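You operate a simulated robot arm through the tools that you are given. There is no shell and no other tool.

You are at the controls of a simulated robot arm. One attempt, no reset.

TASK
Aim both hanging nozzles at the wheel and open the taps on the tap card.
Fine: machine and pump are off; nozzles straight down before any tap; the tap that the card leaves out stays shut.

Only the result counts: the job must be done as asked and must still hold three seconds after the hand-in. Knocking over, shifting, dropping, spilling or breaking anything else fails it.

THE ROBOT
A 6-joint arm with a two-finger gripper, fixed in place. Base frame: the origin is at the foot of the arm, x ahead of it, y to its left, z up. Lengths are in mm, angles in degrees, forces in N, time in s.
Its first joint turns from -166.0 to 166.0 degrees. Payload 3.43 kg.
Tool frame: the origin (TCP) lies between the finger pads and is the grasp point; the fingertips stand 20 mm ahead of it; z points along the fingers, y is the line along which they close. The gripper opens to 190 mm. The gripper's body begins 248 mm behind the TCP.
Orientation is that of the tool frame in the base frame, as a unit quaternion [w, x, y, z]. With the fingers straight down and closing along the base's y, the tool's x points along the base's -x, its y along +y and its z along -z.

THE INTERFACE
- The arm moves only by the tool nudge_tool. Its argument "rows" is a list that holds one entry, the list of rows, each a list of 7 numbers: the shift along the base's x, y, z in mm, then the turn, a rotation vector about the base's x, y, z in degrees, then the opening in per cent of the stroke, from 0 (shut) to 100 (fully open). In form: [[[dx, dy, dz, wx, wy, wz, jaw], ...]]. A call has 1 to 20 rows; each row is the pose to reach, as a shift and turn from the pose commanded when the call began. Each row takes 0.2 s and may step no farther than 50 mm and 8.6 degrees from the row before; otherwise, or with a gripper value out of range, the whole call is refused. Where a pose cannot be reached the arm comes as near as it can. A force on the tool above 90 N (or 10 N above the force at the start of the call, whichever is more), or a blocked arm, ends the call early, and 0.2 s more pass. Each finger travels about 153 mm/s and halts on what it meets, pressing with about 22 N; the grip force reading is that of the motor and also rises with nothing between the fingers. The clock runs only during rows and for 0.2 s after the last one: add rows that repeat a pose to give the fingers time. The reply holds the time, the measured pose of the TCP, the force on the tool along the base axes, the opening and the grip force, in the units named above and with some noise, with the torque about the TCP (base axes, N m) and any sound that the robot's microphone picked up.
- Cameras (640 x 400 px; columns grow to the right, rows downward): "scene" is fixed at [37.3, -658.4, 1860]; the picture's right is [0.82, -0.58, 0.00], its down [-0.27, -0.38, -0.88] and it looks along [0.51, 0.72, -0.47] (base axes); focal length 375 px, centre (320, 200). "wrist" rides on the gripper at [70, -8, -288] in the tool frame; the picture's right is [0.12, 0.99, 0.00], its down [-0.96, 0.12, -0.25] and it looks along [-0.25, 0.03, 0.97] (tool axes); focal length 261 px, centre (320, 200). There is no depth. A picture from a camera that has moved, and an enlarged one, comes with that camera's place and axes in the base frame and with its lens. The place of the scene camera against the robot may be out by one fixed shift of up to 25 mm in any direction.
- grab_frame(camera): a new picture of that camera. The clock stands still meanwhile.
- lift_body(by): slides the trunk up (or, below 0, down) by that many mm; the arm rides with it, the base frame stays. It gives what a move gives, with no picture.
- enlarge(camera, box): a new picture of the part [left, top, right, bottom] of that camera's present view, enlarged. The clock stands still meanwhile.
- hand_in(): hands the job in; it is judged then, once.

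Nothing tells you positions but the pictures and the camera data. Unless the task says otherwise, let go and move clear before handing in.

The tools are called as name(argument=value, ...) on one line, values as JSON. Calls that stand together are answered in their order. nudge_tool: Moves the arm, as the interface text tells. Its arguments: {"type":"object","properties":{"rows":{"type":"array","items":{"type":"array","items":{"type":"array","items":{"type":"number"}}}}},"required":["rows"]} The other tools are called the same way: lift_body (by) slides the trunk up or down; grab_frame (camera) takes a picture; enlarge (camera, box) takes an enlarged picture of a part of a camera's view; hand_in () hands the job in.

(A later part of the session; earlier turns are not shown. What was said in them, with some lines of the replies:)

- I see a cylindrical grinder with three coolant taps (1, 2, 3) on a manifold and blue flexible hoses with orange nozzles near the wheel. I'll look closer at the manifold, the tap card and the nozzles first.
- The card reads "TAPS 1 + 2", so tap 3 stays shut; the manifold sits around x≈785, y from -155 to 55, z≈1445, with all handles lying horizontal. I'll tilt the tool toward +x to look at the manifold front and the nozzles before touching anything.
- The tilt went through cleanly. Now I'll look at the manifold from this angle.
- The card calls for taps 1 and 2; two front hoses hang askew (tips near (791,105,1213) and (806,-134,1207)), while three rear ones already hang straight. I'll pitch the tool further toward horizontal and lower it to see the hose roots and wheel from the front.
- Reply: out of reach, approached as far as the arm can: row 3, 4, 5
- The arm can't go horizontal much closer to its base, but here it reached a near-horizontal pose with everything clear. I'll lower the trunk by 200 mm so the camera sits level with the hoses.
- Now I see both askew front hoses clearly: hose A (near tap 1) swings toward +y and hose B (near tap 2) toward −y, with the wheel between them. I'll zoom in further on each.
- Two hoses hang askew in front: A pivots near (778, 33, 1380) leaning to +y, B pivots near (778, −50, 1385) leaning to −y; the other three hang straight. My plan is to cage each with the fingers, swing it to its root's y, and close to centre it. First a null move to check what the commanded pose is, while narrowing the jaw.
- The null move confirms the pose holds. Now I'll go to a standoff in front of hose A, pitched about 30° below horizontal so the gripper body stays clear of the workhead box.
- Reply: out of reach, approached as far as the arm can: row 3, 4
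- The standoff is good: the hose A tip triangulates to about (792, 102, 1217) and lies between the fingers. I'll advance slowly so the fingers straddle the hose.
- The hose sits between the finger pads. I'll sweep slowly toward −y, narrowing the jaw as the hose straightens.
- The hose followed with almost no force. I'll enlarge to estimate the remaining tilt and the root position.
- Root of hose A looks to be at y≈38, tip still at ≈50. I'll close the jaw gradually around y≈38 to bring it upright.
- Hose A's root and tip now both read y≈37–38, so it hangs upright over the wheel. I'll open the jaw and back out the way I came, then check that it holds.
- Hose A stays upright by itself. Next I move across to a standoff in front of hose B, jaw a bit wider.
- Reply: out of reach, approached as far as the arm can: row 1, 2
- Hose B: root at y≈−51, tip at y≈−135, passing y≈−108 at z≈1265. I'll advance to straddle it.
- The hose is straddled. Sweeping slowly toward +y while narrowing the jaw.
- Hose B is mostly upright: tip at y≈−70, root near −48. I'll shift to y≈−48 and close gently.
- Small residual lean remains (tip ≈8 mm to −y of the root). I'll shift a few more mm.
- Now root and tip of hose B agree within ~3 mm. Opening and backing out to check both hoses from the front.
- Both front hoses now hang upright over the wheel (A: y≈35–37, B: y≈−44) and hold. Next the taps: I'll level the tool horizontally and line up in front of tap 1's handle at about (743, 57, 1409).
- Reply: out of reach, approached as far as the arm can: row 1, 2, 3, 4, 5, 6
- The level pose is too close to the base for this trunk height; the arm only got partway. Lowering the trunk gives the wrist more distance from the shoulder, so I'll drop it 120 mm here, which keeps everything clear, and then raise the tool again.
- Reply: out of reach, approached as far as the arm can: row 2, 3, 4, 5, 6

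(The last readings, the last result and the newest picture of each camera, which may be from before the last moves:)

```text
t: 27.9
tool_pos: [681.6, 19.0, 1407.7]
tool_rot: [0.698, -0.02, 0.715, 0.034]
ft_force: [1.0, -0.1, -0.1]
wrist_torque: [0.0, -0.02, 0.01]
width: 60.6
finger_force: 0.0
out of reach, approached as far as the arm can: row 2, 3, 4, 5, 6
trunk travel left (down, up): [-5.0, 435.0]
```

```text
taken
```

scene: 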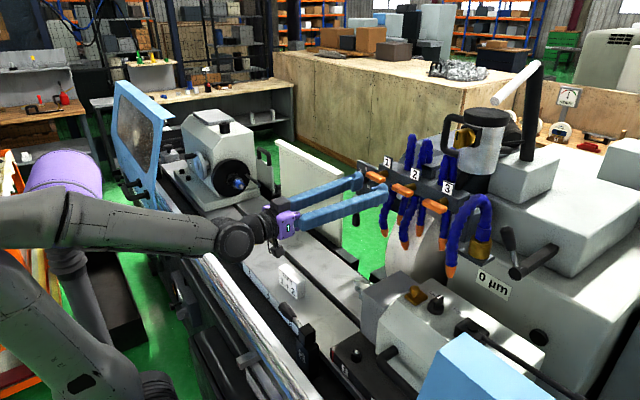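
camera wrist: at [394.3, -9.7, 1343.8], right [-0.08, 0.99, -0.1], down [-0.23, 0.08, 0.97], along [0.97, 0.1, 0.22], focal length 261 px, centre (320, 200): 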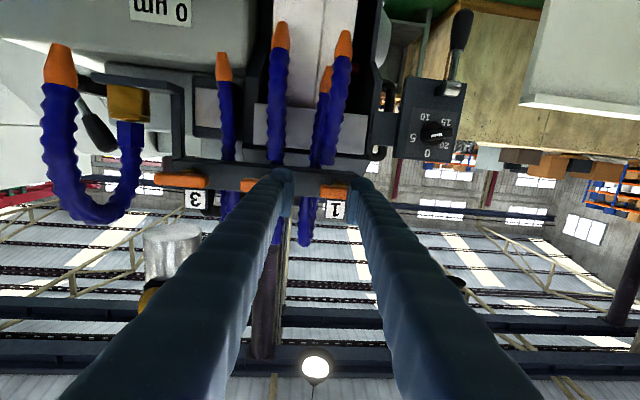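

Level pose near here is a wrist singularity, so I'll switch methods: a vertical tool with closed fingers can push a tap's handle end down and around. First raise the trunk 200 mm to clear everything.

lift_body(by=200)

nudge_tool(rows=[[[-5, 0, 10, 0, 8, 0, 25], [-10, 0, 20, 0, 16, 0, 20], [-15, 0, 20, 0, 24, 0, 15], [-20, 5, 20, 0, 32, 0, 10], [-20, 10, 20, 0, 40, 0, 5], [-20, 20, 20, 0, 48, 0, 0], [-20, 30, 20, 0, 56, 0, 0], [-20, 40, 20, 0, 64, 0, 0], [-20, 50, 20, 0, 72, 0, 0], [-20, 60, 20, 0, 80, 0, 0], [-20, 68, 20, 0, 88, 0, 0], [-20, 68, 20, 0, 88, 0, 0]]])

grab_frame(camera="wrist")

```text
t: 30.0
tool_pos: [680.3, 19.7, 1606.7]
tool_rot: [0.697, -0.019, 0.716, 0.035]
ft_force: [1.0, 0.6, -0.2]
wrist_torque: [0.02, 0.04, -0.02]
width: 60.7
finger_force: 0.1
trunk travel left (down, up): [-205.0, 235.0]
```

```text
t: 32.6
tool_pos: [636.0, 87.0, 1565.6]
tool_rot: [0.006, 0.01, 0.999, 0.038]
ft_force: [-0.3, 0.6, -0.1]
wrist_torque: [-0.03, 0.05, 0.0]
width: 0.0
finger_force: 22.1
out of reach, approached as far as the arm can: row 2, 3, 4, 10, 11, 12
trunk travel left (down, up): [-205.0, 235.0]
```

```text
taken
camera wrist: at [562.0, 57.7, 1851.7], right [-0.1, 0.99, 0.07], down [0.96, 0.08, 0.27], along [0.26, 0.1, -0.96], focal length 261 px, centre (320, 200)
```

wrist: 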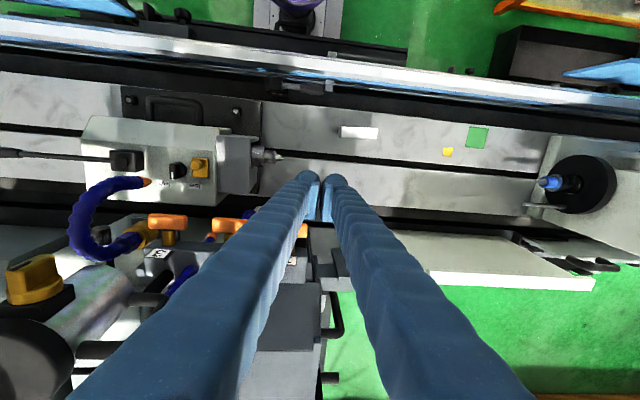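

Fingers are closed and the tool nearly vertical (about 4° tilt left). I'll correct the tilt and move above the +y end of tap 1's handle.

nudge_tool(rows=[[[25, 0, -15, -2, 0, 0, 0], [50, 0, -30, -4.3, 0, 0, 0], [75, 0, -45, -4.3, 0, 0, 0], [101, 0, -66, -4.3, 0, 0, 0], [101, 0, -86, -4.3, 0, 0, 0], [101, 0, -86, -4.3, 0, 0, 0]]])

enlarge(camera="scene", box=[330, 110, 460, 240])

grab_frame(camera="wrist")

```text
t: 34.0
tool_pos: [736.3, 86.0, 1478.9]
tool_rot: [0.004, 0.009, 1.0, -0.001]
ft_force: [-0.2, -0.4, -0.2]
wrist_torque: [0.02, 0.14, -0.01]
width: 0.1
finger_force: 22.0
trunk travel left (down, up): [-205.0, 235.0]
```

```text
3.08 times, centred on (395, 175) of scene
camera zoom: at [37.3, -658.4, 1860.0], right [0.82, -0.58, 0.0], down [-0.27, -0.38, -0.88], along [0.51, 0.72, -0.47], focal length 1152 px, centre (89, 277)
```

zoom: 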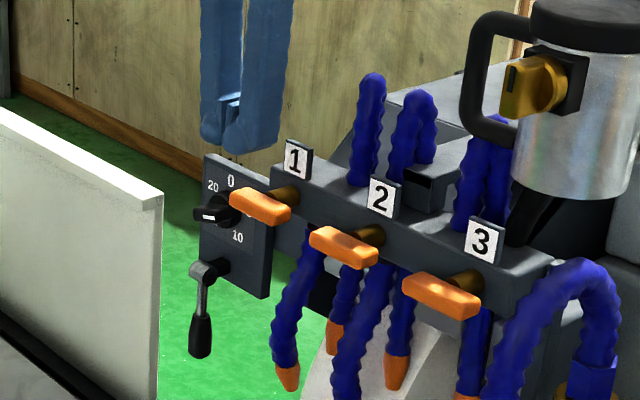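

```text
taken
camera wrist: at [664.8, 79.2, 1766.9], right [-0.1, 1.0, 0.0], down [0.96, 0.1, 0.26], along [0.25, 0.02, -0.97], focal length 261 px, centre (320, 200)
```

wrist: 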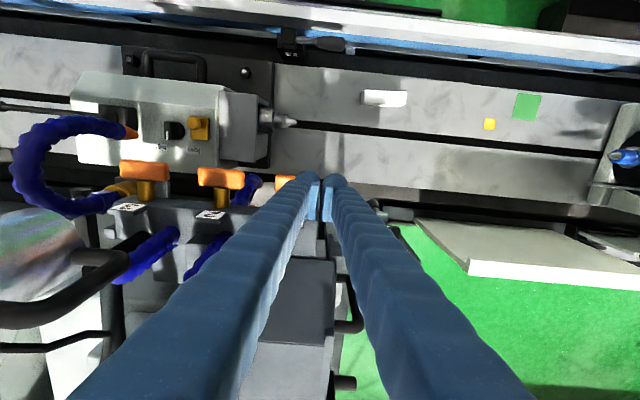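

Finger position matches the predicted projection. I'll lower onto the +y end of handle 1 and push it gently down about 30°, then look.

nudge_tool(rows=[[[0, 9, -15, 0, 0, 0, 0], [0, 9, -30, 0, 0, 0, 0], [0, 9, -38, 0, 0, 0, 0], [0, 9, -42, 0, 0, 0, 0], [0, 10, -46, 0, 0, 0, 0], [0, 10, -50, 0, 0, 0, 0], [0, 10, -53, 0, 0, 0, 0], [0, 10, -53, 0, 0, 0, 0]]])

enlarge(camera="scene", box=[330, 110, 460, 240])

```text
t: 35.8
tool_pos: [733.8, 96.2, 1425.1]
tool_rot: [0.005, 0.01, 1.0, 0.0]
ft_force: [-0.5, -0.3, 0.1]
wrist_torque: [0.03, -0.01, 0.05]
width: 0.0
finger_force: 22.0
trunk travel left (down, up): [-205.0, 235.0]
```

```text
3.08 times, centred on (395, 175) of scene
camera zoom: at [37.3, -658.4, 1860.0], right [0.82, -0.58, 0.0], down [-0.27, -0.38, -0.88], along [0.51, 0.72, -0.47], focal length 1152 px, centre (89, 277)
```

zoom: 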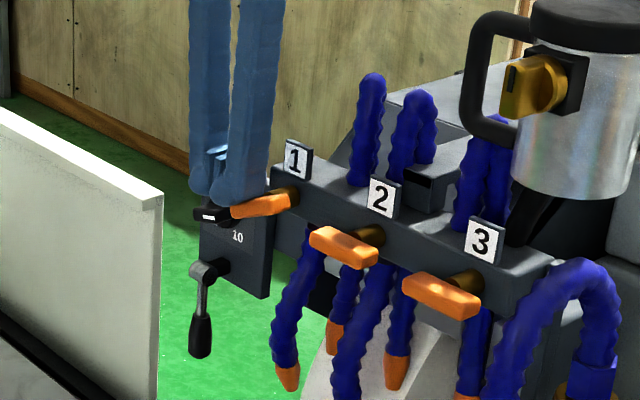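

The handle turns freely in this direction with no resisting force. Continuing along the arc to vertical.

nudge_tool(rows=[[[1, -0.5, -3, 0, 0, 0, 0], [2, -1.5, -5.5, 0, 0, 0, 0], [2, -3, -8, 0, 0, 0, 0], [2, -4.5, -10.6, 0, 0, 0, 0], [2, -6.5, -13, 0, 0, 0, 0], [2, -9, -15, 0, 0, 0, 0], [2, -11.5, -17, 0, 0, 0, 0], [2, -14, -18, 0, 0, 0, 0], [2, -14, -18, 0, 0, 0, 0]]])

enlarge(camera="scene", box=[330, 110, 460, 240])

```text
t: 37.8
tool_pos: [735.5, 93.7, 1412.5]
tool_rot: [0.008, 0.008, 1.0, 0.002]
ft_force: [9.8, 58.6, 38.8]
wrist_torque: [-1.45, -0.56, 1.08]
width: 0.1
finger_force: 22.0
trunk travel left (down, up): [-205.0, 235.0]
```

```text
3.08 times, centred on (395, 175) of scene
camera zoom: at [37.3, -658.4, 1860.0], right [0.82, -0.58, 0.0], down [-0.27, -0.38, -0.88], along [0.51, 0.72, -0.47], focal length 1152 px, centre (89, 277)
```

zoom: 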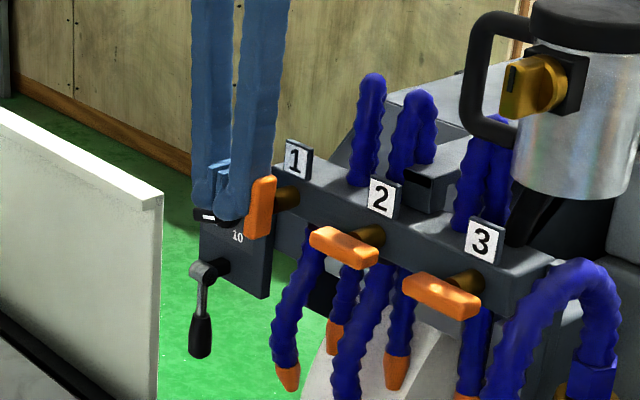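

The handle is now about vertical and firmly against its stop (58 N), so I'll back the finger off to +y and lift clear to inspect.

nudge_tool(rows=[[[0, 3, 0, 0, 0, 0, 0], [0, 10, 0, 0, 0, 0, 0], [0, 18, 0, 0, 0, 0, 0], [0, 22, 15, 0, 0, 0, 0], [0, 22, 40, 0, 0, 0, 0], [0, 22, 70, 0, 0, 0, 0], [0, 22, 95, 0, 0, 0, 0], [0, 22, 95, 0, 0, 0, 0]]])

enlarge(camera="scene", box=[350, 140, 450, 240])

grab_frame(camera="wrist")

```text
t: 39.6
tool_pos: [738.4, 107.3, 1501.0]
tool_rot: [0.007, 0.01, 1.0, 0.0]
ft_force: [0.2, 0.2, 0.1]
wrist_torque: [-0.05, 0.05, 0.04]
width: 0.1
finger_force: 22.2
trunk travel left (down, up): [-205.0, 235.0]
```

```text
4.00 times, centred on (400, 190) of scene
camera zoom: at [37.3, -658.4, 1860.0], right [0.82, -0.58, 0.0], down [-0.27, -0.38, -0.88], along [0.51, 0.72, -0.47], focal length 1498 px, centre (0, 240)
```

zoom: 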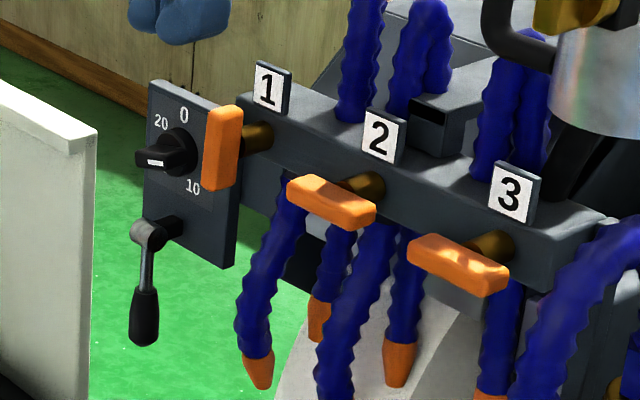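

```text
taken
camera wrist: at [663.8, 99.2, 1786.9], right [-0.1, 0.99, 0.0], down [0.96, 0.1, 0.26], along [0.26, 0.03, -0.96], focal length 261 px, centre (320, 200)
```

wrist: 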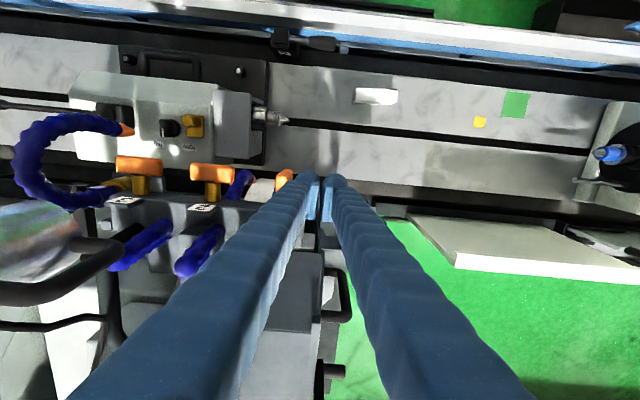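

Tap 1 stands vertical at its stop, i.e. open. Now the same for tap 2: move above its +y end (handle centre y≈−49.5), using the learned finger half-width of ~27 mm.

nudge_tool(rows=[[[0, -36, 0, 0, 0, 0, 0], [0, -72, 0, 0, 0, 0, 0], [0, -109, 0, 0, 0, 0, 0], [0, -109, -20, 0, 0, 0, 0], [0, -109, -40, 0, 0, 0, 0], [0, -109, -55, 0, 0, 0, 0], [0, -109, -55, 0, 0, 0, 0]]])

enlarge(camera="scene", box=[350, 140, 450, 240])

```text
t: 41.2
tool_pos: [737.0, -3.2, 1450.7]
tool_rot: [0.005, 0.01, 1.0, 0.0]
ft_force: [0.3, 0.2, -1.0]
wrist_torque: [-0.01, 0.01, -0.01]
width: 0.1
finger_force: 21.8
trunk travel left (down, up): [-205.0, 235.0]
```

```text
4.00 times, centred on (400, 190) of scene
camera zoom: at [37.3, -658.4, 1860.0], right [0.82, -0.58, 0.0], down [-0.27, -0.38, -0.88], along [0.51, 0.72, -0.47], focal length 1498 px, centre (0, 240)
```

zoom: 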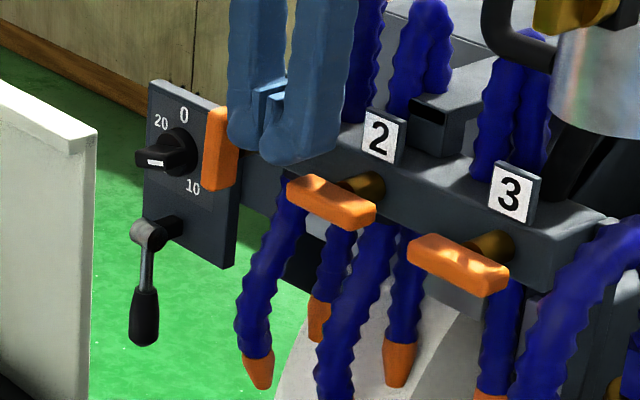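

Aligned above handle 2's +y end with clearance from tap 1. Pushing it along the arc.

nudge_tool(rows=[[[0, 1, -8, 0, 0, 0, 0], [0, 1, -13, 0, 0, 0, 0], [0, 2.5, -18, 0, 0, 0, 0], [0, 3, -24, 0, 0, 0, 0], [0, 2, -29.7, 0, 0, 0, 0], [0, 0.5, -32.5, 0, 0, 0, 0], [0, -1, -35, 0, 0, 0, 0], [0, -3, -37, 0, 0, 0, 0], [0, -5, -39, 0, 0, 0, 0], [0, -7.5, -40.5, 0, 0, 0, 0], [0, -9.8, -42, 0, 0, 0, 0], [0, -9.8, -42, 0, 0, 0, 0]]])

enlarge(camera="scene", box=[350, 140, 450, 240])

```text
t: 43.8
tool_pos: [736.6, -9.9, 1407.9]
tool_rot: [0.006, 0.01, 1.0, 0.0]
ft_force: [-1.3, 22.0, 14.7]
wrist_torque: [-0.65, -0.24, 0.38]
width: 0.0
finger_force: 22.0
trunk travel left (down, up): [-205.0, 235.0]
```

```text
4.00 times, centred on (400, 190) of scene
camera zoom: at [37.3, -658.4, 1860.0], right [0.82, -0.58, 0.0], down [-0.27, -0.38, -0.88], along [0.51, 0.72, -0.47], focal length 1498 px, centre (0, 240)
```

zoom: 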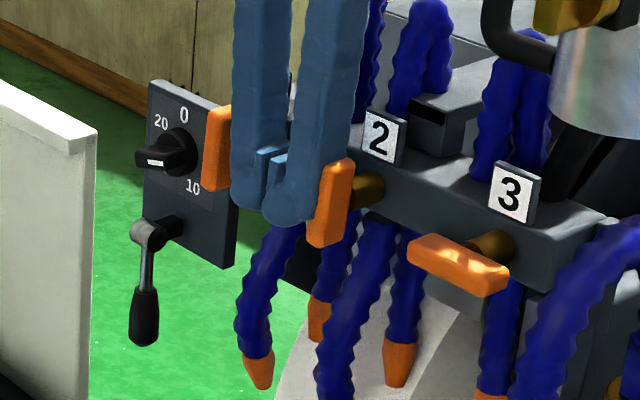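

Handle 2 is essentially vertical; I'll give it a few more millimetres to be sure it's at its stop.

nudge_tool(rows=[[[0, -3, 0, 0, 0, 0, 0], [0, -5, 0, 0, 0, 0, 0], [0, -5, 0, 0, 0, 0, 0]]])

nudge_tool(rows=[[[0, 6, 0, 0, 0, 0, 0], [0, 14, 0, 0, 0, 0, 0], [0, 16, 0, 0, 0, 0, 0], [0, 16, 25, 0, 0, 0, 0], [0, 16, 60, 0, 0, 0, 0], [0, 16, 100, 0, 0, 0, 0], [0, 16, 130, 0, 0, 0, 0], [0, 16, 130, 0, 0, 0, 0]]])

enlarge(camera="scene", box=[350, 140, 450, 240])

grab_frame(camera="scene")

```text
t: 44.6
tool_pos: [736.6, -9.8, 1407.4]
tool_rot: [0.006, 0.009, 1.0, 0.001]
ft_force: [0.7, 43.7, 14.1]
wrist_torque: [-0.66, -0.22, 0.7]
width: 0.0
finger_force: 22.0
trunk travel left (down, up): [-205.0, 235.0]
```

```text
t: 46.4
tool_pos: [725.1, -4.3, 1513.8]
tool_rot: [0.007, 0.011, 1.0, -0.001]
ft_force: [0.6, -0.4, 0.4]
wrist_torque: [0.02, 0.09, 0.01]
width: 0.1
finger_force: 21.9
out of reach, approached as far as the arm can: row 7, 8
trunk travel left (down, up): [-205.0, 235.0]
```

```text
4.00 times, centred on (400, 190) of scene
camera zoom: at [37.3, -658.4, 1860.0], right [0.82, -0.58, 0.0], down [-0.27, -0.38, -0.88], along [0.51, 0.72, -0.47], focal length 1498 px, centre (0, 240)
```

zoom: 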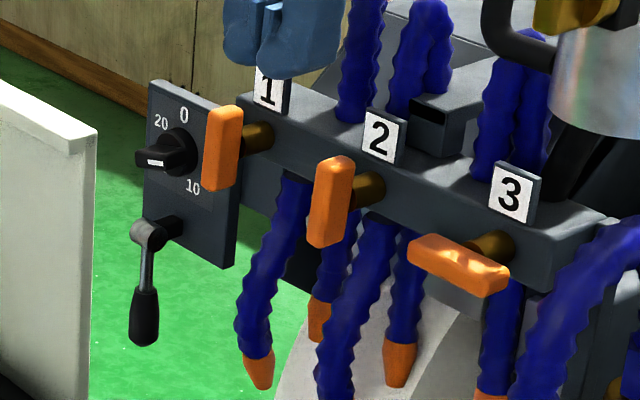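

```text
taken
```

scene: 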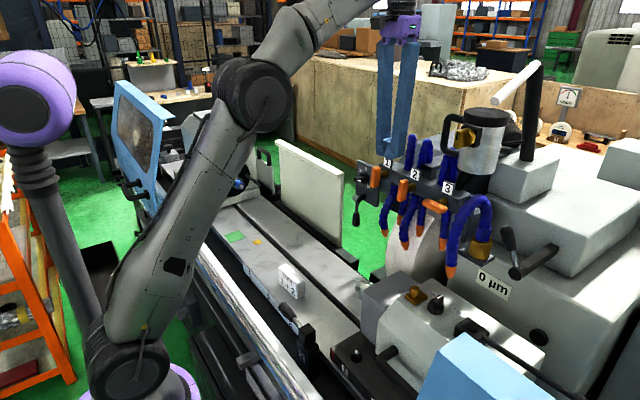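

Taps 1 and 2 are open, tap 3 is still shut. I'll back the arm away and take one last front view of the nozzles.

nudge_tool(rows=[[[-30, -5, 0, 0, 0, 0, 0], [-60, -10, 10, 0, -8, 0, 20], [-90, -20, 10, 0, -16, 0, 40], [-120, -30, 10, 0, -24, 0, 60], [-130, -40, 0, 0, -32, 0, 80], [-130, -40, -10, 0, -40, 0, 100], [-130, -40, -20, 0, -48, 0, 100], [-130, -40, -20, 0, -48, 0, 100]]])

grab_frame(camera="wrist")

enlarge(camera="wrist", box=[240, 80, 440, 280])

enlarge(camera="scene", box=[350, 150, 470, 270])

```text
t: 48.2
tool_pos: [589.9, -42.2, 1495.7]
tool_rot: [0.412, 0.01, 0.911, 0.003]
ft_force: [0.3, 0.0, 1.1]
wrist_torque: [-0.01, -0.01, -0.01]
width: 189.9
finger_force: 0.1
trunk travel left (down, up): [-205.0, 235.0]
```

```text
taken
camera wrist: at [328.3, -49.8, 1633.2], right [-0.07, 0.99, -0.08], down [0.45, 0.1, 0.89], along [0.89, 0.02, -0.46], focal length 261 px, centre (320, 200)
```

wrist: 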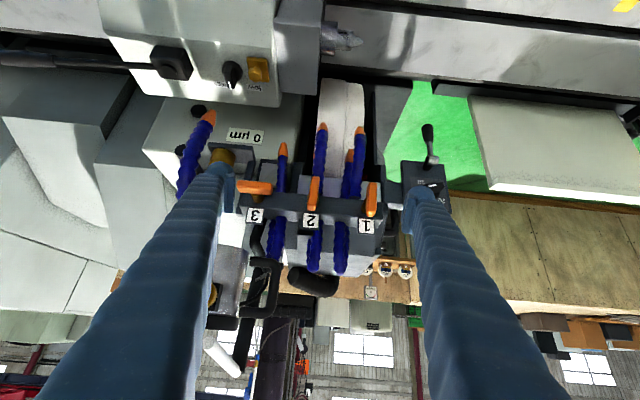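

```text
2.00 times, centred on (340, 180) of wrist
camera zoom: at [328.3, -49.8, 1633.2], right [-0.07, 0.99, -0.08], down [0.45, 0.1, 0.89], along [0.89, 0.02, -0.46], focal length 521 px, centre (280, 240)
```

zoom: 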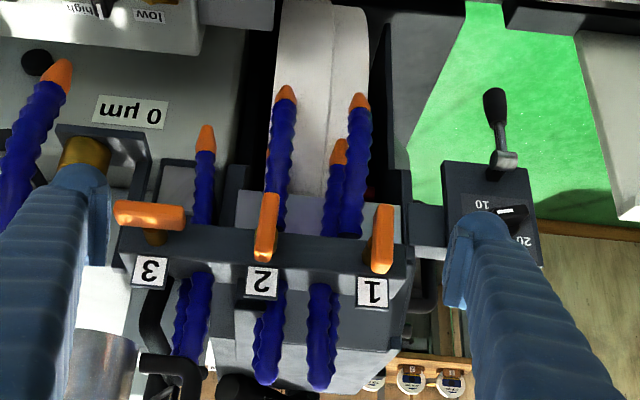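

```text
3.33 times, centred on (410, 210) of scene
camera zoom: at [37.3, -658.4, 1860.0], right [0.82, -0.58, 0.0], down [-0.27, -0.38, -0.88], along [0.51, 0.72, -0.47], focal length 1248 px, centre (20, 167)
```

zoom: 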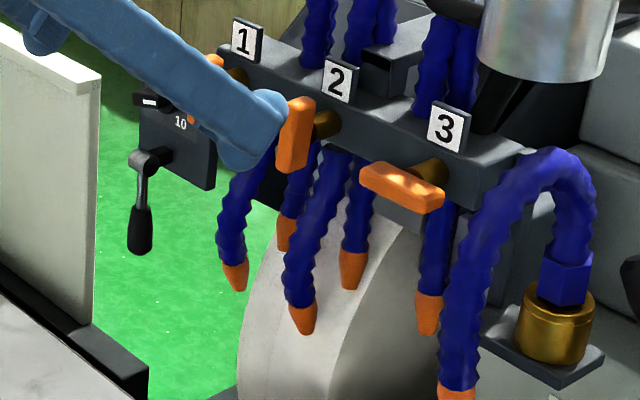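

Both front nozzles hang straight down over the wheel, taps 1 and 2 are vertical (open), tap 3 is still horizontal (shut), and the arm is clear. Handing in.

hand_in()

```text
The job is handed in.
```

Both hanging nozzles now point straight down over the wheel, and taps 1 and 2 are open, as the tap card asks. I handed the job in, but I haven't had the verdict.

- **Nozzles:** I swung each one upright with the gripper before touching any tap. Each was within about 1° of vertical sideways when I released it, and both still hung straight in the last pictures.
- **Taps 1 and 2:** I pushed each handle a quarter turn until it hit its stop, and both now stand vertical. No marking showed which way opens. I took the stop as fully open because both handles turned easily until they reached it.
- **Tap 3:** I never touched it, and its handle is still horizontal (shut).

I saw nothing else knocked or shifted. The gripper is empty and the arm is clear of the machine.
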